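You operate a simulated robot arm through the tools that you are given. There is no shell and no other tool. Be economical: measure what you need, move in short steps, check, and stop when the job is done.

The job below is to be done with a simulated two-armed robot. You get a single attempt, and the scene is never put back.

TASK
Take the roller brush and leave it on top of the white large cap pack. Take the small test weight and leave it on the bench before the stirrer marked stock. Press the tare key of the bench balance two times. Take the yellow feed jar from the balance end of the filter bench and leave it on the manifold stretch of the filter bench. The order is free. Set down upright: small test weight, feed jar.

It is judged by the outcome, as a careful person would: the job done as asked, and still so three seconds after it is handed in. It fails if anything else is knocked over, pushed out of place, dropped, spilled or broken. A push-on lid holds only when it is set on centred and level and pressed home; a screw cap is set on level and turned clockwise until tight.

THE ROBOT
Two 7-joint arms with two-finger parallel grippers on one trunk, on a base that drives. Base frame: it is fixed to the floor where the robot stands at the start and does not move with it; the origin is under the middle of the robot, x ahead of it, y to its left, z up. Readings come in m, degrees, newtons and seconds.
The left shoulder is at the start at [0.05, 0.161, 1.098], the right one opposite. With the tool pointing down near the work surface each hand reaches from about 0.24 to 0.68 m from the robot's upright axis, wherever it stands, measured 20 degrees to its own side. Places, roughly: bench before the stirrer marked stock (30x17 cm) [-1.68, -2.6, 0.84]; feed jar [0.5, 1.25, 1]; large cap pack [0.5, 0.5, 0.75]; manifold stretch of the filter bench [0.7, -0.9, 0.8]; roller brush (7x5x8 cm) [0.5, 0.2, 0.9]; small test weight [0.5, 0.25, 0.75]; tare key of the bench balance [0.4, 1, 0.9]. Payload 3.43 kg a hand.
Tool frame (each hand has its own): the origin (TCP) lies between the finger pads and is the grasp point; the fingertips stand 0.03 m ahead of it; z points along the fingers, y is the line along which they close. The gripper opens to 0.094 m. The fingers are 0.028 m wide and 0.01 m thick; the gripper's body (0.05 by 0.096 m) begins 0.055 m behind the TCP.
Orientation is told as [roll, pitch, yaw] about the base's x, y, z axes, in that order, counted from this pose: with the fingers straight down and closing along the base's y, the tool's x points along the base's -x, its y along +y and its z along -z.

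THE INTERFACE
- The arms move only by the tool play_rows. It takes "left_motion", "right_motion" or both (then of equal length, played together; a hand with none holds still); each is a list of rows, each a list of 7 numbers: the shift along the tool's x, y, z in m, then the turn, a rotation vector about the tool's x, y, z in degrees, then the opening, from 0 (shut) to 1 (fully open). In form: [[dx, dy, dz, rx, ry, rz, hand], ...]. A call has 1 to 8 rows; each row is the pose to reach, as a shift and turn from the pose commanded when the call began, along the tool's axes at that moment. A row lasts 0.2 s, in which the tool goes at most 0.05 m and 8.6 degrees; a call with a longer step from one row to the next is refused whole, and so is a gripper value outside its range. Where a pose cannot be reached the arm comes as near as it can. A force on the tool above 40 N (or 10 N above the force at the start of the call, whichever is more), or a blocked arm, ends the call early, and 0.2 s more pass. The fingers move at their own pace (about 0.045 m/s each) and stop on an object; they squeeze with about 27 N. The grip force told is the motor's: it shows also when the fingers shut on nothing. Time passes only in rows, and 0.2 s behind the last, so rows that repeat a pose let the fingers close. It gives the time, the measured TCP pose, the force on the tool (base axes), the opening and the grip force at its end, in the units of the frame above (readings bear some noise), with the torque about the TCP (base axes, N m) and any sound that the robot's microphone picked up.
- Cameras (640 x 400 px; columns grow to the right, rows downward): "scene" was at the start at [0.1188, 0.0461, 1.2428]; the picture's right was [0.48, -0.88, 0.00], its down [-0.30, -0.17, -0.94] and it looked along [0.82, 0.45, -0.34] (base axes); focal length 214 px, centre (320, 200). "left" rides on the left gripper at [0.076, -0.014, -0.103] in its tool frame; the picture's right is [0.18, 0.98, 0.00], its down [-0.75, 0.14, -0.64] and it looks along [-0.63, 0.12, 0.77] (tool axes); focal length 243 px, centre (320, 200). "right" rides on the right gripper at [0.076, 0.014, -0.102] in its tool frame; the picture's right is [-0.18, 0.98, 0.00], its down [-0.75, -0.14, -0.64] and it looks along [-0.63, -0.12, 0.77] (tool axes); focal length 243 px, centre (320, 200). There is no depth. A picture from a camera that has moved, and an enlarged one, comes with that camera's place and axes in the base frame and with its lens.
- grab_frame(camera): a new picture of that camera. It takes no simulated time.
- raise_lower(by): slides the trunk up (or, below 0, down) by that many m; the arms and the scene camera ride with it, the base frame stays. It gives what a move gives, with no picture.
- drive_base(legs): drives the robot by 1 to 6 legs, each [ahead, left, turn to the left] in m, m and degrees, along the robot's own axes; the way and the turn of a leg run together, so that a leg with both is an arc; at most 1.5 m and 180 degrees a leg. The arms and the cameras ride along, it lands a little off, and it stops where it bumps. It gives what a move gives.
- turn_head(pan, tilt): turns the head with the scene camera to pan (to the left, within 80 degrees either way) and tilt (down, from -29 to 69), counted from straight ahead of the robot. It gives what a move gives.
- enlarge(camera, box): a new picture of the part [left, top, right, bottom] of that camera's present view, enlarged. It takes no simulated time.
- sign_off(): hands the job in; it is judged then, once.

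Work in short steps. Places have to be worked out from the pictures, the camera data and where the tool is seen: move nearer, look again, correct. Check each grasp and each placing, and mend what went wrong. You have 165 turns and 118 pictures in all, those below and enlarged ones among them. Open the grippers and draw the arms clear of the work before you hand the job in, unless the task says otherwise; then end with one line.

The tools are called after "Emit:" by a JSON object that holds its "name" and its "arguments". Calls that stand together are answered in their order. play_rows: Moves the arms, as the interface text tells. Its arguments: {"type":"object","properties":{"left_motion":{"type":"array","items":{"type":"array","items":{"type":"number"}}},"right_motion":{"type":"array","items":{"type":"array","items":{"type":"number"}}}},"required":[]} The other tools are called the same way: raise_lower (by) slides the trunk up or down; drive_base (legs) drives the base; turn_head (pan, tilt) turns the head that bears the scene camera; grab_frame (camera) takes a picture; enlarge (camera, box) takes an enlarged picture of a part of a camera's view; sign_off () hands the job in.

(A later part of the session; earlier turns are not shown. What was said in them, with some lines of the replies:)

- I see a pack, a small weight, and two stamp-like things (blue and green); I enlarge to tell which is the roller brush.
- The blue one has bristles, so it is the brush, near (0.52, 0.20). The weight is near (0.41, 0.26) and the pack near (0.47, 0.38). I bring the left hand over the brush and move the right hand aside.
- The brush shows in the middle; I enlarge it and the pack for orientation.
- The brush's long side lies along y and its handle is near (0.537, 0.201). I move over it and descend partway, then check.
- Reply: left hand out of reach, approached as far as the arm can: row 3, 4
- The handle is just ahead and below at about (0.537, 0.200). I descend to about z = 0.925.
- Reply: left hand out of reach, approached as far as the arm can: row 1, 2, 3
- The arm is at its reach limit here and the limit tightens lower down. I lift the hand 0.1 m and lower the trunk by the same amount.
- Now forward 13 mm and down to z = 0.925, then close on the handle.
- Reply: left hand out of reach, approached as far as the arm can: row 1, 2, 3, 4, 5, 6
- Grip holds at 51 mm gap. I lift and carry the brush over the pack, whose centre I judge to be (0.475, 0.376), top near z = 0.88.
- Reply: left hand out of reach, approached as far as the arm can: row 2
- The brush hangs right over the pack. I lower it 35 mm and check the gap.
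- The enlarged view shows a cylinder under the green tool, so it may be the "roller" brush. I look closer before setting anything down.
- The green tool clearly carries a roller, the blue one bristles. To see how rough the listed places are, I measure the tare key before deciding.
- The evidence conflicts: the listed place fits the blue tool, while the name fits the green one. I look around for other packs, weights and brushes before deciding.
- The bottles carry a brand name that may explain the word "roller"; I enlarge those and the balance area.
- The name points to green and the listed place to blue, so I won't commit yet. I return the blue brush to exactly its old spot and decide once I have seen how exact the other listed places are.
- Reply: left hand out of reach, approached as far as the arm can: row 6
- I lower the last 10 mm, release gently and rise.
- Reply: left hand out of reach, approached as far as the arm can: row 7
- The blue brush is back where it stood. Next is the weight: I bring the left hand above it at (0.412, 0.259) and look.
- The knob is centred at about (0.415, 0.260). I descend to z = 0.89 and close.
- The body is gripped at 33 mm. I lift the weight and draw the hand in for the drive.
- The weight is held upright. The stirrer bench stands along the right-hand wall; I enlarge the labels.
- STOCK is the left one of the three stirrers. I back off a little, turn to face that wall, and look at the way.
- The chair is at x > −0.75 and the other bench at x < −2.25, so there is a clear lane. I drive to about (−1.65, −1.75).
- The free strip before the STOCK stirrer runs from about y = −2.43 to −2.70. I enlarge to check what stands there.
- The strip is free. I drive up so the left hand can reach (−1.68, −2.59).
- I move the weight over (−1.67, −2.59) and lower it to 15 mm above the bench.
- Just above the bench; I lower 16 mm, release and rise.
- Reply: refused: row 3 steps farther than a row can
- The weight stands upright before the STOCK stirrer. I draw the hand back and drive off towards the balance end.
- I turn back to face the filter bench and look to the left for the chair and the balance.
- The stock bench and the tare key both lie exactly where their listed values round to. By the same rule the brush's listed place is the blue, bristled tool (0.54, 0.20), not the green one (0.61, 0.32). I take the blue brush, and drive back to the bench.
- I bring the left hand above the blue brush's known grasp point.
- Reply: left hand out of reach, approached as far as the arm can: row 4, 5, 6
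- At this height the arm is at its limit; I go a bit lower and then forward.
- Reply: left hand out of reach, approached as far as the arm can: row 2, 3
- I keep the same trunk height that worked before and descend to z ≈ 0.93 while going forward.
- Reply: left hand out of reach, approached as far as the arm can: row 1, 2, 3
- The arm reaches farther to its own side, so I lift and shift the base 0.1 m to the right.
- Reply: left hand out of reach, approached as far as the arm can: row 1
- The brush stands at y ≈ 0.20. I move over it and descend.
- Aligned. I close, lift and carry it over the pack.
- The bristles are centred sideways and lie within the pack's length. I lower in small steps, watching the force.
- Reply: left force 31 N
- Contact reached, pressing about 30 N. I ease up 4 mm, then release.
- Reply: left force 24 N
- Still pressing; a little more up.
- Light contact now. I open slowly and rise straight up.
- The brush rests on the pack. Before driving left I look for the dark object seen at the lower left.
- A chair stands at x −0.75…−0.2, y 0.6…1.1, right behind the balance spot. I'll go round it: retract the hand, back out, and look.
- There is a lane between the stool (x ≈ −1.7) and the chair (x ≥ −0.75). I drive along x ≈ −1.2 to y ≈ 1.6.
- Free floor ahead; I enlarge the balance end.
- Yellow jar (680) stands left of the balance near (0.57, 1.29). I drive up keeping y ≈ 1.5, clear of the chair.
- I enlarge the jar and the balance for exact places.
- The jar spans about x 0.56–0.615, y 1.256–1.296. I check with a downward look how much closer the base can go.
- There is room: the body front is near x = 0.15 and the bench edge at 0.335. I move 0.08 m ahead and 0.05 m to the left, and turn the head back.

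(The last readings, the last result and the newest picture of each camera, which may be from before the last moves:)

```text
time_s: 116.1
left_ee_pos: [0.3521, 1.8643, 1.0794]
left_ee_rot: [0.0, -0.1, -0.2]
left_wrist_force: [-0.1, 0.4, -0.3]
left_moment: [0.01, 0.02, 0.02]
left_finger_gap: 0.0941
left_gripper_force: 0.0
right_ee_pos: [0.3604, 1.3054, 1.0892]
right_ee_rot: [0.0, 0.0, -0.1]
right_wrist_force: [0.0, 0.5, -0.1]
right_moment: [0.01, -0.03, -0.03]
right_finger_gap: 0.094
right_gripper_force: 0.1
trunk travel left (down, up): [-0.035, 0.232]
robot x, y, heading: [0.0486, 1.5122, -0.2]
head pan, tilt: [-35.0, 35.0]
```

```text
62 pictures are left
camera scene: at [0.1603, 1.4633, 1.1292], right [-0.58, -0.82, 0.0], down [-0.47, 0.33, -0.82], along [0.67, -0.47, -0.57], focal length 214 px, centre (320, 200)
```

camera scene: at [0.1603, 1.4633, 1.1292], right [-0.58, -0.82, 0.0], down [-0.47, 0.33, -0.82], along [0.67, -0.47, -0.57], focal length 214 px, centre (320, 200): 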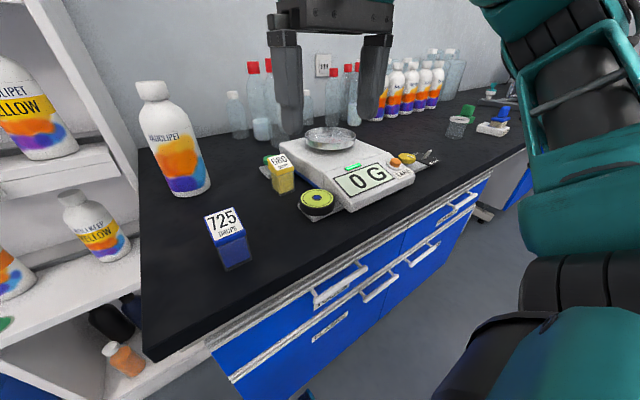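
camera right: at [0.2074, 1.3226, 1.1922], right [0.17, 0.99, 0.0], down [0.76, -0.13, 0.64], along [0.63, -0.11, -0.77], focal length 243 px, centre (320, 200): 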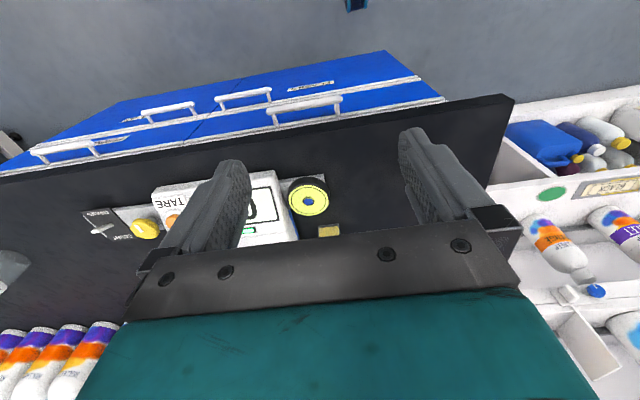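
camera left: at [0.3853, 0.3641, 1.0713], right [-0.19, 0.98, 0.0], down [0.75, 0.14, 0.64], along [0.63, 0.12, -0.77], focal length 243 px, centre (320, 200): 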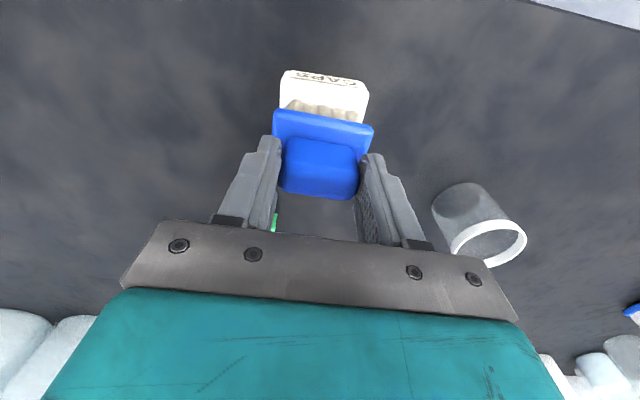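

Next the tare key. I close the right hand and bring it over the key at about (0.453, 1.027), staying high.

Emit:
{"name": "play_rows", "arguments": {"right_motion": [[-0.01, -0.04, 0, 0, 0, 0, 0], [-0.02, -0.08, 0, 0, 0, 0, 0], [-0.035, -0.12, 0, 0, 0, 0, 0], [-0.05, -0.16, 0, 0, 0, 0, 0], [-0.06, -0.2, 0.0, 0, 0, 0, 0], [-0.07, -0.24, 0.02, 0, 0, 0, 0], [-0.08, -0.275, 0.05, 0, 0, 0, 0], [-0.085, -0.275, 0.08, 0, 0, 0, 0]]}}

Emit:
{"name": "grab_frame", "arguments": {"camera": "right"}}

Emit:
{"name": "enlarge", "arguments": {"camera": "scene", "box": [300, 90, 460, 210]}}

```text
time_s: 117.9
left_ee_pos: [0.3517, 1.8625, 1.0791]
left_ee_rot: [0.0, 0.0, -0.2]
left_wrist_force: [-0.3, -0.7, 0.0]
left_moment: [0.01, 0.0, 0.0]
left_finger_gap: 0.094
left_gripper_force: 0.0
right_ee_pos: [0.4449, 1.0292, 1.0062]
right_ee_rot: [0.0, 0.0, -0.1]
right_wrist_force: [0.4, 0.1, -0.5]
right_moment: [0.03, -0.02, -0.04]
right_finger_gap: 0.0003
right_gripper_force: 26.9
trunk travel left (down, up): [-0.035, 0.232]
robot x, y, heading: [0.0529, 1.5113, -0.4]
head pan, tilt: [-35.0, 35.0]
```

```text
61 pictures are left
camera right: at [0.3682, 1.0429, 1.1097], right [0.19, 0.98, 0.0], down [0.75, -0.14, 0.64], along [0.63, -0.12, -0.77], focal length 243 px, centre (320, 200)
```

right: 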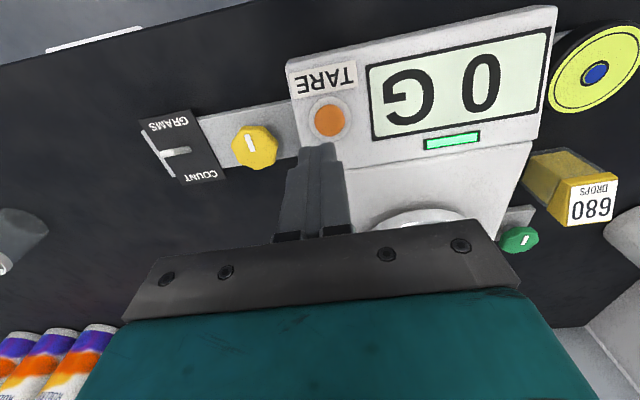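

```text
3.33 times, centred on (380, 150) of scene
camera zoom: at [0.1603, 1.4631, 1.1293], right [-0.58, -0.82, 0.0], down [-0.47, 0.33, -0.82], along [0.67, -0.47, -0.57], focal length 715 px, centre (120, 367)
```

zoom: 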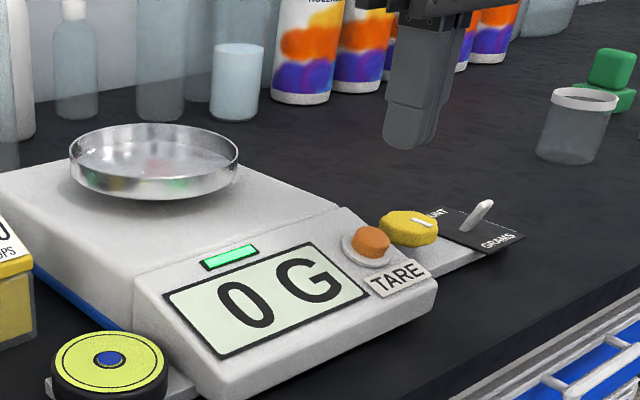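

Triangulated: the key top is at (0.447, 1.035, 0.907). I align and descend to just above it.

Emit:
{"name": "play_rows", "arguments": {"right_motion": [[-0.002, 0.006, 0.02, 0, 0, 0, 0], [-0.002, 0.006, 0.045, 0, 0, 0, 0], [-0.002, 0.006, 0.062, 0, 0, 0, 0]]}}

Emit:
{"name": "grab_frame", "arguments": {"camera": "right"}}

Emit:
{"name": "enlarge", "arguments": {"camera": "scene", "box": [350, 110, 450, 185]}}

```text
time_s: 118.7
left_ee_pos: [0.3522, 1.8638, 1.08]
left_ee_rot: [0.0, 0.0, -0.1]
left_wrist_force: [1.2, -0.5, 0.2]
left_moment: [0.01, 0.0, -0.03]
left_finger_gap: 0.094
left_gripper_force: 0.1
right_ee_pos: [0.4471, 1.0353, 0.9471]
right_ee_rot: [0.0, -0.1, -0.2]
right_wrist_force: [-0.7, 0.0, -1.2]
right_moment: [-0.05, 0.01, 0.01]
right_finger_gap: 0.0
right_gripper_force: 27.1
trunk travel left (down, up): [-0.035, 0.232]
robot x, y, heading: [0.0498, 1.5128, -0.1]
head pan, tilt: [-35.0, 35.0]
```

```text
59 pictures are left
camera right: at [0.37, 1.0496, 1.0499], right [0.19, 0.98, 0.0], down [0.75, -0.14, 0.64], along [0.63, -0.12, -0.77], focal length 243 px, centre (320, 200)
```

right: 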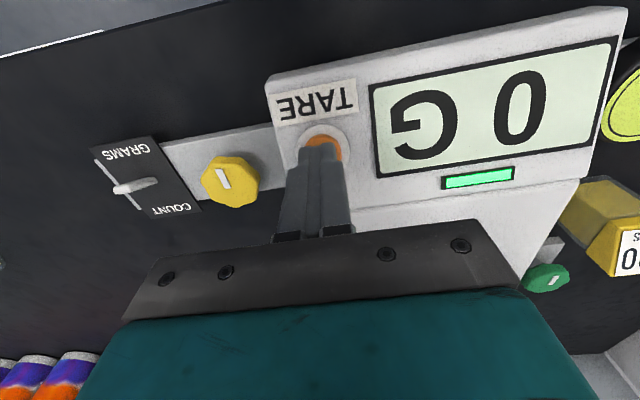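

```text
5.33 times, centred on (400, 148) of scene
camera zoom: at [0.1603, 1.4631, 1.1293], right [-0.58, -0.82, 0.0], down [-0.47, 0.33, -0.82], along [0.67, -0.47, -0.57], focal length 1144 px, centre (-107, 480)
```

zoom: 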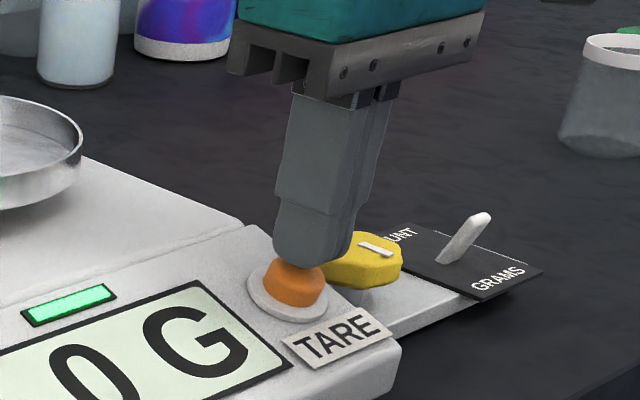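

The tip is right above the key. I shift a touch toward the key centre and press down slowly.

Emit:
{"name": "play_rows", "arguments": {"right_motion": [[0.003, 0.003, 0.005, 0, 0, 0, 0], [0.003, 0.003, 0.009, 0, 0, 0, 0], [0.003, 0.003, 0.012, 0, 0, 0, 0], [0.003, 0.003, 0.014, 0, 0, 0, 0]]}}

Emit:
{"name": "enlarge", "arguments": {"camera": "scene", "box": [330, 110, 430, 185]}}

```text
time_s: 119.7
left_ee_pos: [0.3507, 1.8656, 1.0796]
left_ee_rot: [0.0, -0.1, -0.2]
left_wrist_force: [-1.0, 1.3, 0.4]
left_moment: [0.01, -0.02, -0.01]
left_finger_gap: 0.0938
left_gripper_force: 0.0
right_ee_pos: [0.4443, 1.0389, 0.9378]
right_ee_rot: [-0.2, -0.6, -0.2]
right_wrist_force: [3.1, -2.9, 28.2]
right_moment: [-0.17, -0.46, 0.08]
right_finger_gap: 0.0003
right_gripper_force: 26.7
trunk travel left (down, up): [-0.035, 0.232]
robot x, y, heading: [0.0546, 1.514, -0.3]
head pan, tilt: [-35.0, 35.0]
heard: click
```

```text
5.33 times, centred on (380, 148) of scene
camera zoom: at [0.1591, 1.4646, 1.13], right [-0.58, -0.82, 0.0], down [-0.47, 0.33, -0.82], along [0.67, -0.47, -0.57], focal length 1144 px, centre (0, 480)
```

zoom: 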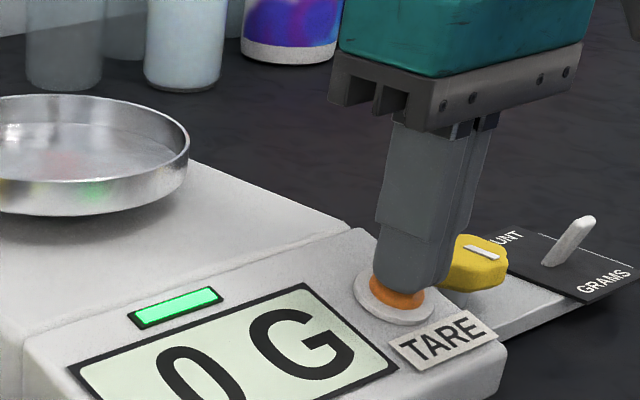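

One click heard. I lift clear fully, wait, and press a second time the same way.

Emit:
{"name": "play_rows", "arguments": {"right_motion": [[0, 0, -0.01, 0, 0, 0, 0], [0, 0, -0.02, 0, 0, 0, 0], [0, 0, -0.02, 0, 0, 0, 0], [0, 0, -0.02, 0, 0, 0, 0]]}}

Emit:
{"name": "play_rows", "arguments": {"right_motion": [[0, 0, 0.006, 0, 0, 0, 0], [0, 0, 0.011, 0, 0, 0, 0], [0, 0, 0.015, 0, 0, 0, 0], [0, 0, 0.018, 0, 0, 0, 0], [0, 0, 0.02, 0, 0, 0, 0]]}}

```text
time_s: 120.7
left_ee_pos: [0.3517, 1.865, 1.0794]
left_ee_rot: [-0.1, 0.0, -0.3]
left_wrist_force: [0.0, 0.1, -0.5]
left_moment: [0.02, -0.01, 0.02]
left_finger_gap: 0.0938
left_gripper_force: 0.0
right_ee_pos: [0.4438, 1.038, 0.952]
right_ee_rot: [0.1, 0.0, -0.3]
right_wrist_force: [0.4, 0.4, 0.2]
right_moment: [0.02, 0.02, -0.03]
right_finger_gap: 0.0
right_gripper_force: 27.0
trunk travel left (down, up): [-0.035, 0.232]
robot x, y, heading: [0.0514, 1.5111, -0.4]
head pan, tilt: [-35.0, 35.0]
```

```text
time_s: 121.9
left_ee_pos: [0.3516, 1.8657, 1.0797]
left_ee_rot: [-0.1, 0.0, -0.2]
left_wrist_force: [-0.7, 0.0, -0.4]
left_moment: [0.04, -0.01, 0.0]
left_finger_gap: 0.0939
left_gripper_force: 0.1
right_ee_pos: [0.4439, 1.039, 0.9382]
right_ee_rot: [0.0, -0.7, -0.2]
right_wrist_force: [4.2, -4.0, 29.6]
right_moment: [-0.19, -0.55, -0.02]
right_finger_gap: 0.0
right_gripper_force: 26.7
trunk travel left (down, up): [-0.035, 0.232]
robot x, y, heading: [0.0498, 1.5126, -0.2]
head pan, tilt: [-35.0, 35.0]
heard: click
```

Second click heard. I lift and move to a viewing pose near the yellow jar, opening the hand on the way.

Emit:
{"name": "play_rows", "arguments": {"right_motion": [[0, 0, -0.03, 0, 0, 0, 0], [0, 0, -0.07, 0, 0, 0, 0], [0, 0.02, -0.11, 0, 0, 0, 0.3], [-0.01, 0.06, -0.12, 0, 0, 0, 0.6], [-0.02, 0.1, -0.12, 0, 0, 0, 0.8], [-0.03, 0.14, -0.12, 0, 0, 0, 0.8], [-0.045, 0.18, -0.12, 0, 0, 0, 0.8], [-0.06, 0.22, -0.12, 0, 0, 0, 0.8]]}}

Emit:
{"name": "grab_frame", "arguments": {"camera": "right"}}

Emit:
{"name": "grab_frame", "arguments": {"camera": "scene"}}

```text
time_s: 123.7
left_ee_pos: [0.3529, 1.8646, 1.0793]
left_ee_rot: [-0.1, 0.0, -0.2]
left_wrist_force: [0.1, -0.1, -0.1]
left_moment: [-0.01, -0.01, -0.02]
left_finger_gap: 0.0938
left_gripper_force: 0.1
right_ee_pos: [0.5039, 1.2607, 1.0542]
right_ee_rot: [0.0, 0.1, -0.2]
right_wrist_force: [-0.2, -0.1, 0.1]
right_moment: [0.01, 0.02, 0.01]
right_finger_gap: 0.0753
right_gripper_force: 0.1
trunk travel left (down, up): [-0.035, 0.232]
robot x, y, heading: [0.052, 1.5158, -0.1]
head pan, tilt: [-35.0, 35.0]
```

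```text
56 pictures are left
camera right: at [0.4272, 1.2744, 1.1562], right [0.19, 0.98, 0.0], down [0.75, -0.15, 0.64], along [0.63, -0.12, -0.77], focal length 243 px, centre (320, 200)
```

right: 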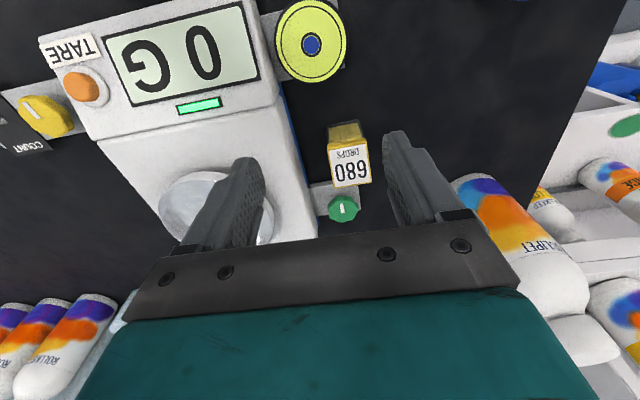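

```text
55 pictures are left
camera scene: at [0.1604, 1.4635, 1.1293], right [-0.58, -0.82, 0.0], down [-0.47, 0.33, -0.82], along [0.67, -0.47, -0.57], focal length 214 px, centre (320, 200)
```

scene: 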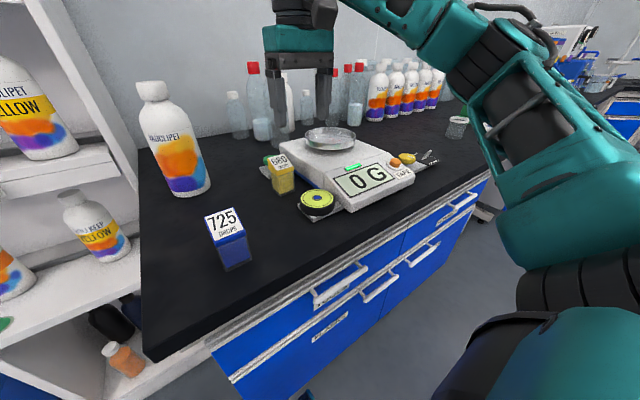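

I enlarge the jar in both views to triangulate it.

Emit:
{"name": "enlarge", "arguments": {"camera": "right", "box": [290, 100, 410, 230]}}

Emit:
{"name": "enlarge", "arguments": {"camera": "scene", "box": [255, 140, 335, 220]}}

```text
3.08 times, centred on (350, 165) of right
camera zoom: at [0.4272, 1.2744, 1.1562], right [0.19, 0.98, 0.0], down [0.75, -0.15, 0.64], along [0.63, -0.12, -0.77], focal length 746 px, centre (228, 308)
```

zoom: 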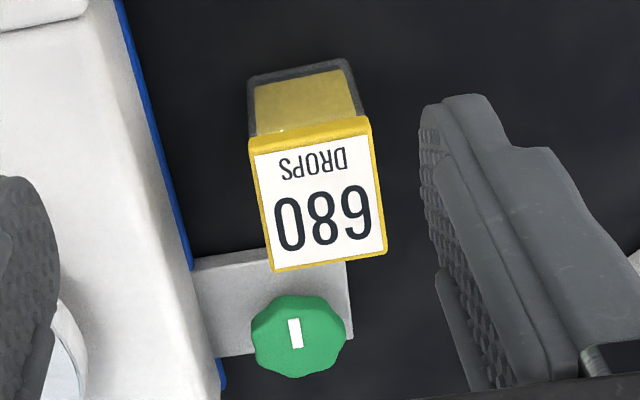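

```text
5.00 times, centred on (295, 180) of scene
camera zoom: at [0.1604, 1.4635, 1.1293], right [-0.58, -0.82, 0.0], down [-0.47, 0.33, -0.82], along [0.67, -0.47, -0.57], focal length 1072 px, centre (445, 300)
```

zoom: 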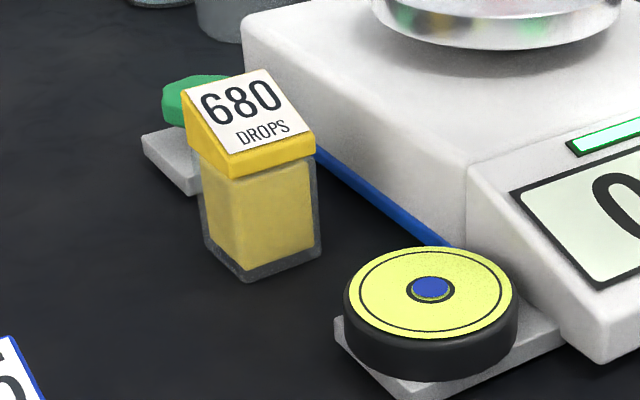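

The jar is centred at about (0.58, 1.281), 43 mm wide along y, 8 cm tall. I go over it with the hand opened to 64 mm and descend partway.

Emit:
{"name": "play_rows", "arguments": {"right_motion": [[-0.03, 0.01, 0.01, 0, 0, 0, 0.68], [-0.06, 0.02, 0.03, 0, 0, 0, 0.68], [-0.076, 0.02, 0.06, 0, 0, 0, 0.68], [-0.076, 0.02, 0.085, 0, 0, 0, 0.68]]}}

Emit:
{"name": "grab_frame", "arguments": {"camera": "right"}}

```text
time_s: 124.7
left_ee_pos: [0.3518, 1.8647, 1.08]
left_ee_rot: [0.0, 0.0, -0.2]
left_wrist_force: [-0.3, -0.7, 0.5]
left_moment: [0.02, -0.01, 0.0]
left_finger_gap: 0.094
left_gripper_force: 0.0
right_ee_pos: [0.5819, 1.2783, 0.968]
right_ee_rot: [0.2, -0.2, -0.1]
right_wrist_force: [-0.1, -0.8, -0.4]
right_moment: [0.0, 0.0, 0.01]
right_finger_gap: 0.064
right_gripper_force: 0.1
trunk travel left (down, up): [-0.035, 0.232]
robot x, y, heading: [0.0503, 1.5141, -0.1]
head pan, tilt: [-35.0, 35.0]
```

```text
52 pictures are left
camera right: at [0.5053, 1.2937, 1.0702], right [0.19, 0.98, 0.0], down [0.75, -0.14, 0.64], along [0.63, -0.12, -0.77], focal length 243 px, centre (320, 200)
```

right: 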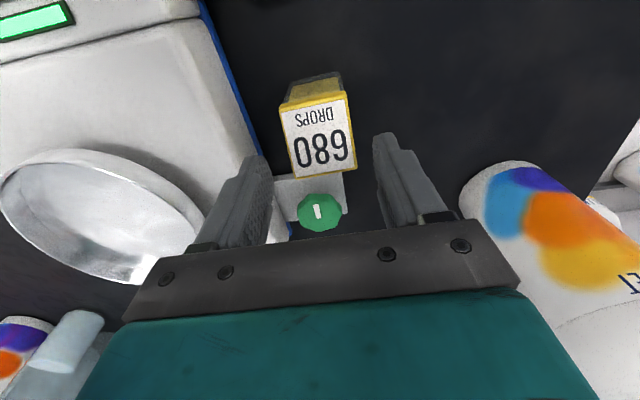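

The jar is between the fingers' lines. I descend to z = 0.888.

Emit:
{"name": "play_rows", "arguments": {"right_motion": [[0, 0.001, 0.03, 0, 0, 0, 0.68], [0, 0.001, 0.055, 0, 0, 0, 0.68], [0, 0.001, 0.072, 0, 0, 0, 0.68], [0, 0.001, 0.08, 0, 0, 0, 0.68]]}}

Emit:
{"name": "grab_frame", "arguments": {"camera": "right"}}

Emit:
{"name": "enlarge", "arguments": {"camera": "scene", "box": [240, 110, 360, 220]}}

```text
time_s: 125.7
left_ee_pos: [0.3514, 1.8638, 1.0791]
left_ee_rot: [0.1, 0.0, -0.3]
left_wrist_force: [0.0, 0.7, -0.4]
left_moment: [0.01, -0.02, 0.01]
left_finger_gap: 0.0941
left_gripper_force: 0.1
right_ee_pos: [0.5812, 1.2794, 0.8885]
right_ee_rot: [0.0, -0.1, -0.2]
right_wrist_force: [0.1, -0.5, 0.4]
right_moment: [0.02, 0.03, 0.0]
right_finger_gap: 0.0638
right_gripper_force: 0.1
trunk travel left (down, up): [-0.035, 0.232]
robot x, y, heading: [0.0493, 1.5133, -0.6]
head pan, tilt: [-35.0, 35.0]
```

```text
51 pictures are left
camera right: at [0.5053, 1.2945, 0.9907], right [0.19, 0.98, 0.0], down [0.75, -0.14, 0.64], along [0.63, -0.12, -0.77], focal length 243 px, centre (320, 200)
```

right: 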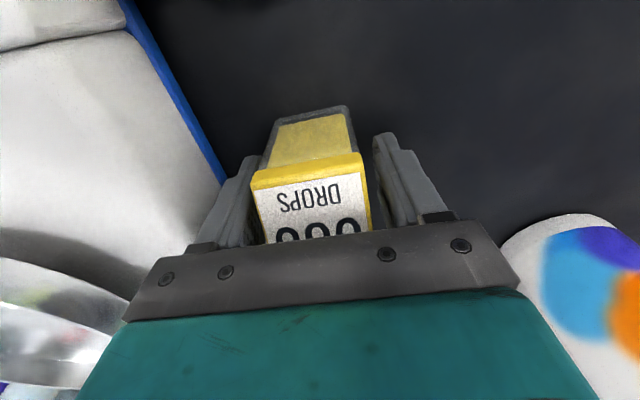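

```text
3.64 times, centred on (300, 165) of scene
camera zoom: at [0.1603, 1.4632, 1.1293], right [-0.58, -0.82, 0.0], down [-0.47, 0.33, -0.82], along [0.67, -0.47, -0.57], focal length 780 px, centre (393, 327)
```

zoom: 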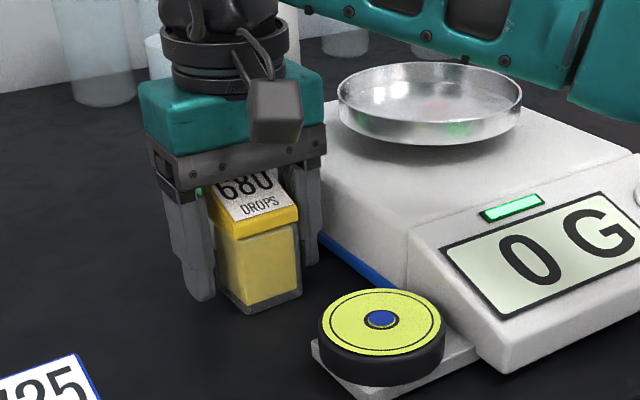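

Straddled cleanly; I close and lift a little.

Emit:
{"name": "play_rows", "arguments": {"right_motion": [[0, 0, 0, 0, 0, 0, 0.2], [0, 0, 0, 0, 0, 0, 0.2], [0, 0, 0, 0, 0, 0, 0.2], [0, 0, -0.005, 0, 0, 0, 0.2], [0, 0, -0.03, 0, 0, 0, 0.2], [0, 0, -0.07, 0, 0, 0, 0.2], [0, 0, -0.11, 0, 0, 0, 0.2]]}}

Emit:
{"name": "grab_frame", "arguments": {"camera": "right"}}

```text
time_s: 127.3
left_ee_pos: [0.3516, 1.8637, 1.0796]
left_ee_rot: [-0.1, 0.0, -0.3]
left_wrist_force: [0.6, 0.3, -0.9]
left_moment: [0.0, 0.02, -0.02]
left_finger_gap: 0.0941
left_gripper_force: 0.0
right_ee_pos: [0.5799, 1.2789, 0.9983]
right_ee_rot: [0.0, 0.0, 0.0]
right_wrist_force: [0.4, -0.4, -1.0]
right_moment: [0.01, 0.01, -0.01]
right_finger_gap: 0.0485
right_gripper_force: 27.1
trunk travel left (down, up): [-0.035, 0.232]
robot x, y, heading: [0.0446, 1.5156, -0.3]
head pan, tilt: [-35.0, 35.0]
```

```text
49 pictures are left
camera right: at [0.5038, 1.2928, 1.1023], right [0.19, 0.98, 0.0], down [0.75, -0.14, 0.64], along [0.63, -0.12, -0.77], focal length 243 px, centre (320, 200)
```

right: 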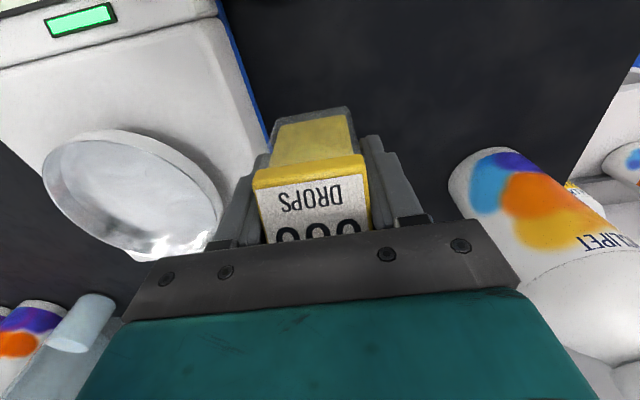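

Held at 48 mm. I draw it up and back for the drive, clear of the bottle and balance.

Emit:
{"name": "play_rows", "arguments": {"right_motion": [[0, 0, -0.04, 0, 0, 0, 0.2], [0.02, 0, -0.08, 0, 0, 0, 0.2], [0.06, 0, -0.1, 0, 0, 0, 0.2], [0.1, 0.0, -0.1, 0, 0, 0, 0.2], [0.14, 0.0, -0.1, 0, 0, 0, 0.2], [0.18, 0.0, -0.1, 0, 0, 0, 0.2], [0.22, 0.0, -0.1, 0, 0, 0, 0.2]]}}

Emit:
{"name": "drive_base", "arguments": {"legs": [[-0.6, 0.05, 0], [-0.62, 0.1, 0], [0, -1.4, 0], [0.1, -0.7, 0]]}}

Emit:
{"name": "turn_head", "arguments": {"pan": -40, "tilt": 25}}

Emit:
{"name": "grab_frame", "arguments": {"camera": "scene"}}

```text
time_s: 128.9
left_ee_pos: [0.3518, 1.8649, 1.0792]
left_ee_rot: [0.0, 0.0, -0.2]
left_wrist_force: [1.1, -0.5, 0.0]
left_moment: [0.04, 0.0, 0.01]
left_finger_gap: 0.0939
left_gripper_force: 0.1
right_ee_pos: [0.3609, 1.2785, 1.099]
right_ee_rot: [0.0, -0.1, -0.2]
right_wrist_force: [-0.6, -0.2, -2.3]
right_moment: [0.0, -0.02, -0.02]
right_finger_gap: 0.0484
right_gripper_force: 27.6
trunk travel left (down, up): [-0.035, 0.232]
robot x, y, heading: [0.0486, 1.5124, -0.1]
head pan, tilt: [-35.0, 35.0]
```

```text
time_s: 145.5
left_ee_pos: [-0.767, -0.0723, 1.0789]
left_ee_rot: [0.0, 0.0, 0.8]
left_wrist_force: [0.4, -0.4, 0.0]
left_moment: [-0.02, 0.0, 0.01]
left_finger_gap: 0.0941
left_gripper_force: 0.1
right_ee_pos: [-0.7459, -0.6575, 1.0974]
right_ee_rot: [0.0, 0.1, 0.9]
right_wrist_force: [0.3, -0.4, -1.6]
right_moment: [0.01, 0.0, 0.0]
right_finger_gap: 0.0483
right_gripper_force: 27.1
trunk travel left (down, up): [-0.035, 0.232]
robot x, y, heading: [-1.0617, -0.4274, 0.9]
head pan, tilt: [-35.0, 35.0]
```

```text
time_s: 146.2
left_ee_pos: [-0.7671, -0.0734, 1.0787]
left_ee_rot: [0.1, 0.0, 1.0]
left_wrist_force: [0.3, -0.7, -0.2]
left_moment: [-0.06, 0.01, 0.04]
left_finger_gap: 0.0943
left_gripper_force: 0.0
right_ee_pos: [-0.7468, -0.6577, 1.0973]
right_ee_rot: [0.1, 0.0, 1.0]
right_wrist_force: [0.4, 0.3, -1.9]
right_moment: [-0.03, -0.02, 0.01]
right_finger_gap: 0.0483
right_gripper_force: 26.9
trunk travel left (down, up): [-0.035, 0.232]
robot x, y, heading: [-1.061, -0.4281, 1.3]
head pan, tilt: [-40.0, 25.0]
```

```text
48 pictures are left
camera scene: at [-0.9528, -0.4857, 1.145], right [-0.63, -0.78, 0.0], down [-0.33, 0.27, -0.91], along [0.7, -0.57, -0.42], focal length 214 px, centre (320, 200)
```

scene: 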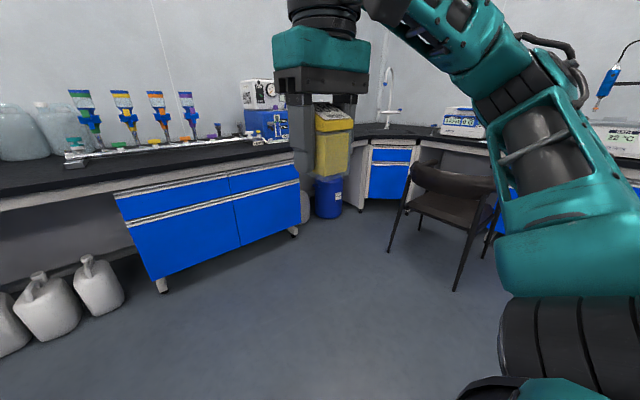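

Now I drive to the manifold stretch, standing near (0, −0.65).

Emit:
{"name": "drive_base", "arguments": {"legs": [[1.05, -0.24, -1]]}}

Emit:
{"name": "turn_head", "arguments": {"pan": -25, "tilt": 35}}

Emit:
{"name": "grab_frame", "arguments": {"camera": "scene"}}

Emit:
{"name": "grab_frame", "arguments": {"camera": "right"}}

```text
time_s: 151.7
left_ee_pos: [0.2751, -0.3097, 1.0781]
left_ee_rot: [0.1, 0.0, -0.2]
left_wrist_force: [-0.8, 0.6, -0.4]
left_moment: [-0.02, -0.03, -0.02]
left_finger_gap: 0.0941
left_gripper_force: 0.1
right_ee_pos: [0.2847, -0.8946, 1.0986]
right_ee_rot: [0.0, 0.0, -0.2]
right_wrist_force: [-0.3, 0.2, -2.3]
right_moment: [0.03, -0.01, 0.01]
right_finger_gap: 0.0481
right_gripper_force: 26.6
trunk travel left (down, up): [-0.035, 0.232]
robot x, y, heading: [-0.0278, -0.662, -0.4]
head pan, tilt: [-40.0, 25.0]
```

```text
time_s: 152.4
left_ee_pos: [0.2754, -0.3118, 1.0793]
left_ee_rot: [0.0, 0.1, -0.2]
left_wrist_force: [-0.8, -0.4, 0.0]
left_moment: [-0.01, -0.01, 0.03]
left_finger_gap: 0.0941
left_gripper_force: 0.0
right_ee_pos: [0.2843, -0.8941, 1.0984]
right_ee_rot: [-0.1, 0.0, -0.3]
right_wrist_force: [0.9, 0.0, -2.9]
right_moment: [0.01, 0.01, -0.02]
right_finger_gap: 0.0484
right_gripper_force: 27.0
trunk travel left (down, up): [-0.035, 0.232]
robot x, y, heading: [-0.0252, -0.6618, -0.1]
head pan, tilt: [-25.0, 35.0]
```

```text
47 pictures are left
camera scene: at [0.0916, -0.698, 1.1293], right [-0.43, -0.9, 0.0], down [-0.52, 0.24, -0.82], along [0.74, -0.35, -0.57], focal length 214 px, centre (320, 200)
```

scene: 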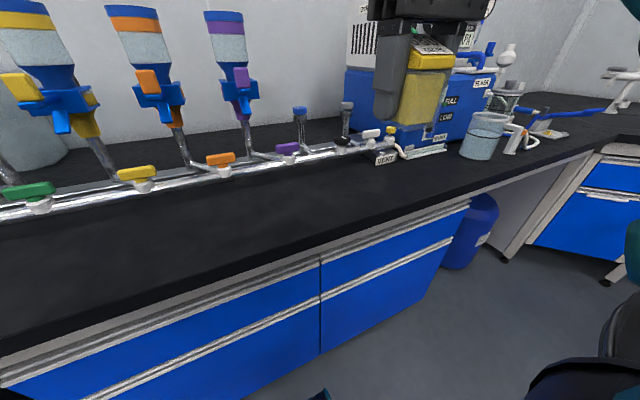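

```text
46 pictures are left
camera right: at [0.2086, -0.8808, 1.2011], right [0.19, 0.98, 0.0], down [0.75, -0.14, 0.64], along [0.63, -0.12, -0.77], focal length 243 px, centre (320, 200)
```

right: 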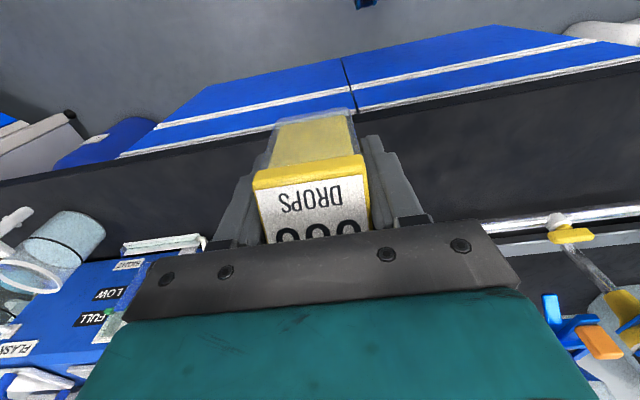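

The strip in front of the manifold (x 0.36–0.57) is free. I bring the jar over (0.46, −0.86) and lower it to about 15 mm above the bench.

Emit:
{"name": "play_rows", "arguments": {"right_motion": [[-0.04, 0.01, 0, 0, 0, 0, 0.2], [-0.08, 0.02, 0, 0, 0, 0, 0.2], [-0.125, 0.03, 0.01, 0, 0, 0, 0.2], [-0.165, 0.034, 0.03, 0, 0, 0, 0.2], [-0.175, 0.034, 0.07, 0, 0, 0, 0.2], [-0.175, 0.034, 0.115, 0, 0, 0, 0.2], [-0.175, 0.034, 0.16, 0, 0, 0, 0.2], [-0.175, 0.034, 0.195, 0, 0, 0, 0.2]]}}

Emit:
{"name": "grab_frame", "arguments": {"camera": "scene"}}

```text
time_s: 154.2
left_ee_pos: [0.2758, -0.3096, 1.0782]
left_ee_rot: [-0.1, 0.0, -0.2]
left_wrist_force: [-0.1, -0.6, 0.2]
left_moment: [-0.01, 0.03, -0.01]
left_finger_gap: 0.094
left_gripper_force: 0.1
right_ee_pos: [0.46, -0.8612, 0.9028]
right_ee_rot: [0.0, -0.1, -0.2]
right_wrist_force: [0.4, 0.2, -2.1]
right_moment: [0.01, -0.04, 0.01]
right_finger_gap: 0.0484
right_gripper_force: 27.2
trunk travel left (down, up): [-0.035, 0.232]
robot x, y, heading: [-0.0274, -0.6619, -0.1]
head pan, tilt: [-25.0, 35.0]
```

```text
45 pictures are left
camera scene: at [0.0918, -0.698, 1.1293], right [-0.43, -0.9, 0.0], down [-0.52, 0.24, -0.82], along [0.74, -0.35, -0.57], focal length 214 px, centre (320, 200)
```

scene: 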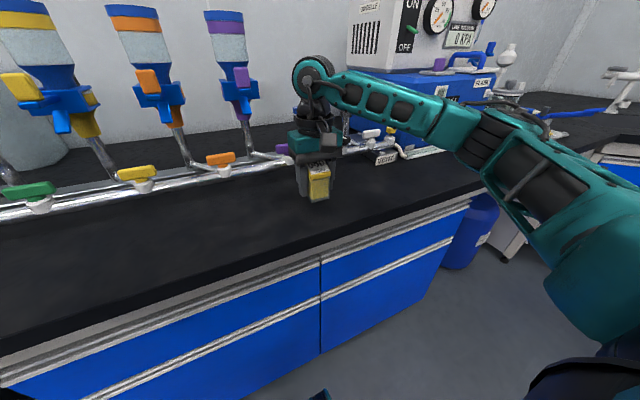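

I lower the last 14 mm and check the force before releasing.

Emit:
{"name": "play_rows", "arguments": {"right_motion": [[0, 0, 0.006, 0, 0, 0, 0.2], [0, 0, 0.011, 0, 0, 0, 0.2], [0, 0, 0.014, 0, 0, 0, 0.2], [0, 0, 0.014, 0, 0, 0, 0.2]]}}

Emit:
{"name": "enlarge", "arguments": {"camera": "scene", "box": [260, 120, 380, 220]}}

```text
time_s: 155.2
left_ee_pos: [0.2757, -0.3102, 1.0792]
left_ee_rot: [0.0, 0.0, -0.2]
left_wrist_force: [0.6, -0.9, 1.5]
left_moment: [-0.01, 0.01, 0.02]
left_finger_gap: 0.0942
left_gripper_force: 0.2
right_ee_pos: [0.461, -0.861, 0.8897]
right_ee_rot: [0.0, -0.1, -0.3]
right_wrist_force: [-0.1, 0.0, -1.3]
right_moment: [0.01, -0.04, 0.01]
right_finger_gap: 0.048
right_gripper_force: 26.9
trunk travel left (down, up): [-0.035, 0.232]
robot x, y, heading: [-0.0232, -0.663, -0.3]
head pan, tilt: [-25.0, 35.0]
```

```text
4.00 times, centred on (320, 170) of scene
camera zoom: at [0.0917, -0.6979, 1.1293], right [-0.43, -0.9, 0.0], down [-0.52, 0.24, -0.82], along [0.74, -0.35, -0.57], focal length 858 px, centre (320, 320)
```

zoom: 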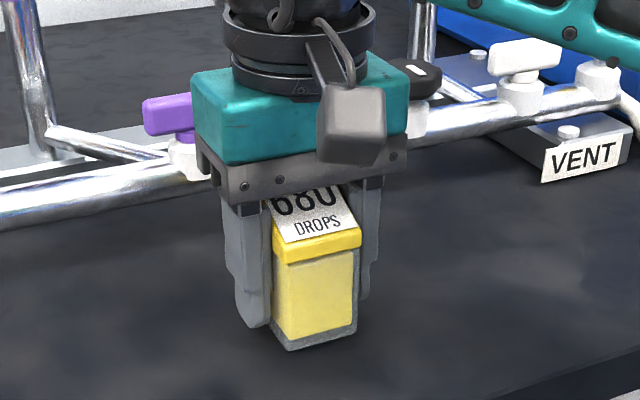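

A hair more down to touch, then open gently.

Emit:
{"name": "play_rows", "arguments": {"right_motion": [[0, 0, 0.001, 0, 0, 0, 0.2], [0, 0, 0.002, 0, 0, 0, 0.2], [0, 0, 0.002, 0, 0, 0, 0.2]]}}

Emit:
{"name": "play_rows", "arguments": {"right_motion": [[0, 0, 0, 0, 0, 0, 0.55], [0, 0, 0, 0, 0, 0, 0.68], [0, 0, 0, 0, 0, 0, 0.72], [0, 0, 0, 0, 0, 0, 0.72], [0, 0, -0.03, 0, 0, 0, 0.72], [0, 0, -0.07, 0, 0, 0, 0.72], [0, 0, -0.11, 0, 0, 0, 0.72], [0.02, 0, -0.15, 0, 0, 0, 0.72]]}}

Emit:
{"name": "enlarge", "arguments": {"camera": "scene", "box": [240, 100, 400, 220]}}

```text
time_s: 156.0
left_ee_pos: [0.2749, -0.3106, 1.0788]
left_ee_rot: [0.0, 0.0, -0.1]
left_wrist_force: [-0.3, 0.4, 0.5]
left_moment: [0.01, 0.01, -0.02]
left_finger_gap: 0.0943
left_gripper_force: 0.0
right_ee_pos: [0.4589, -0.8615, 0.8866]
right_ee_rot: [0.0, 0.0, -0.3]
right_wrist_force: [0.5, 0.8, 1.9]
right_moment: [0.02, 0.07, -0.03]
right_finger_gap: 0.0483
right_gripper_force: 27.0
trunk travel left (down, up): [-0.035, 0.232]
robot x, y, heading: [-0.0224, -0.6619, -0.4]
head pan, tilt: [-25.0, 35.0]
```

```text
time_s: 157.8
left_ee_pos: [0.2758, -0.3102, 1.0802]
left_ee_rot: [0.0, 0.0, -0.2]
left_wrist_force: [-0.7, 0.3, 0.3]
left_moment: [-0.02, 0.01, -0.02]
left_finger_gap: 0.0941
left_gripper_force: 0.1
right_ee_pos: [0.4413, -0.8623, 1.038]
right_ee_rot: [-0.1, -0.1, -0.2]
right_wrist_force: [-0.4, 0.9, 0.6]
right_moment: [0.0, 0.04, -0.01]
right_finger_gap: 0.0676
right_gripper_force: 0.2
trunk travel left (down, up): [-0.035, 0.232]
robot x, y, heading: [-0.0249, -0.6618, -0.3]
head pan, tilt: [-25.0, 35.0]
```

```text
3.33 times, centred on (320, 160) of scene
camera zoom: at [0.0913, -0.6977, 1.1293], right [-0.43, -0.9, 0.0], down [-0.52, 0.24, -0.82], along [0.74, -0.35, -0.57], focal length 715 px, centre (320, 333)
```

zoom: 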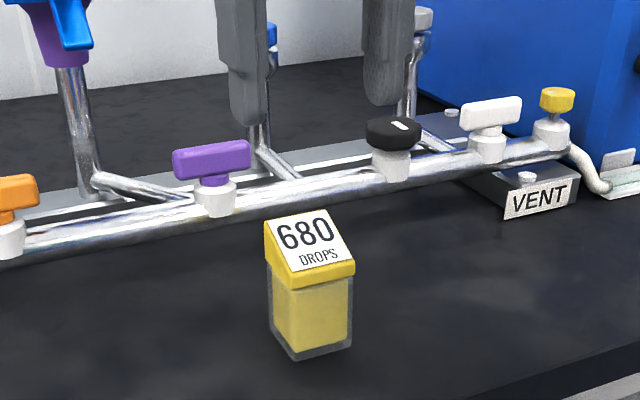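

The jar stands upright before the manifold. I draw the right hand back and make a last check of the brush on the pack.

Emit:
{"name": "play_rows", "arguments": {"right_motion": [[0.04, 0, -0.02, 0, 0, 0, 1], [0.08, 0, -0.03, 0, 0, 0, 1], [0.12, 0, -0.04, 0, 0, 0, 1]]}}

Emit:
{"name": "drive_base", "arguments": {"legs": [[-0.4, 0.0, 0]]}}

Emit:
{"name": "turn_head", "arguments": {"pan": 50, "tilt": 22}}

Emit:
{"name": "grab_frame", "arguments": {"camera": "scene"}}

```text
time_s: 158.6
left_ee_pos: [0.2761, -0.3107, 1.0793]
left_ee_rot: [0.0, 0.0, -0.2]
left_wrist_force: [-0.1, -0.6, -0.1]
left_moment: [-0.01, -0.01, -0.02]
left_finger_gap: 0.0941
left_gripper_force: 0.0
right_ee_pos: [0.3199, -0.8613, 1.0763]
right_ee_rot: [0.0, 0.0, -0.2]
right_wrist_force: [-0.5, -0.3, 0.8]
right_moment: [0.0, -0.02, 0.01]
right_finger_gap: 0.094
right_gripper_force: 0.0
trunk travel left (down, up): [-0.035, 0.232]
robot x, y, heading: [-0.0257, -0.6613, -0.2]
head pan, tilt: [-25.0, 35.0]
```

```text
time_s: 161.2
left_ee_pos: [-0.13, -0.3089, 1.0795]
left_ee_rot: [0.1, 0.0, -0.2]
left_wrist_force: [-0.2, 0.3, 0.6]
left_moment: [0.02, 0.02, -0.03]
left_finger_gap: 0.0938
left_gripper_force: 0.1
right_ee_pos: [-0.086, -0.8599, 1.0747]
right_ee_rot: [-0.1, 0.0, -0.1]
right_wrist_force: [0.3, -0.1, -0.6]
right_moment: [0.01, 0.01, 0.02]
right_finger_gap: 0.094
right_gripper_force: 0.1
trunk travel left (down, up): [-0.035, 0.232]
robot x, y, heading: [-0.4296, -0.6616, -0.3]
head pan, tilt: [-25.0, 35.0]
```

```text
time_s: 162.6
left_ee_pos: [-0.1298, -0.309, 1.0795]
left_ee_rot: [0.0, 0.0, -0.2]
left_wrist_force: [-0.4, -0.4, -0.4]
left_moment: [-0.03, 0.03, 0.01]
left_finger_gap: 0.0941
left_gripper_force: 0.1
right_ee_pos: [-0.0849, -0.8595, 1.0752]
right_ee_rot: [0.1, 0.0, -0.2]
right_wrist_force: [0.1, 0.6, 0.1]
right_moment: [0.02, 0.01, 0.02]
right_finger_gap: 0.0943
right_gripper_force: 0.0
trunk travel left (down, up): [-0.035, 0.232]
robot x, y, heading: [-0.436, -0.6607, -0.2]
head pan, tilt: [50.0, 22.0]
```

```text
42 pictures are left
camera scene: at [-0.3348, -0.5879, 1.1499], right [0.76, -0.65, 0.0], down [-0.24, -0.29, -0.93], along [0.6, 0.71, -0.37], focal length 214 px, centre (320, 200)
```

scene: 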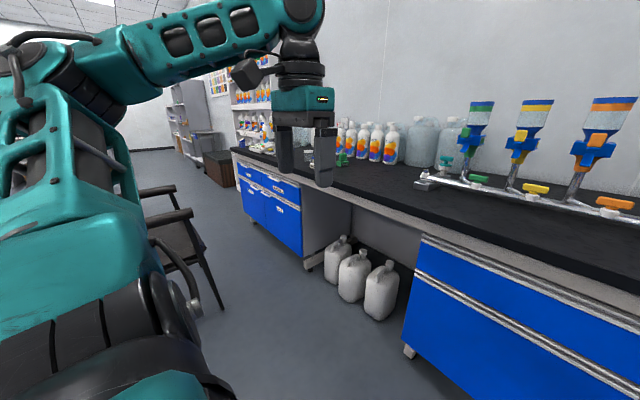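

The chair is where it was, and the later bench views still showed the brush on the pack. The weight, tare presses and jar are all done, and the hands are open and clear, so I hand in.

Emit:
{"name": "sign_off", "arguments": {}}

```text
The job is handed in.
```

I've handed in the job with all four parts done, but which tool is the "roller brush" was a judgement call. I put the blue bristled brush on the white cap pack because it matches the place you listed. A green tool with an actual roller stood nearby, and I left it alone. The 100 g weight stands upright before the stirrer marked stock, the tare key was pressed twice (two clicks heard), and the yellow feed jar stands upright on the manifold stretch.
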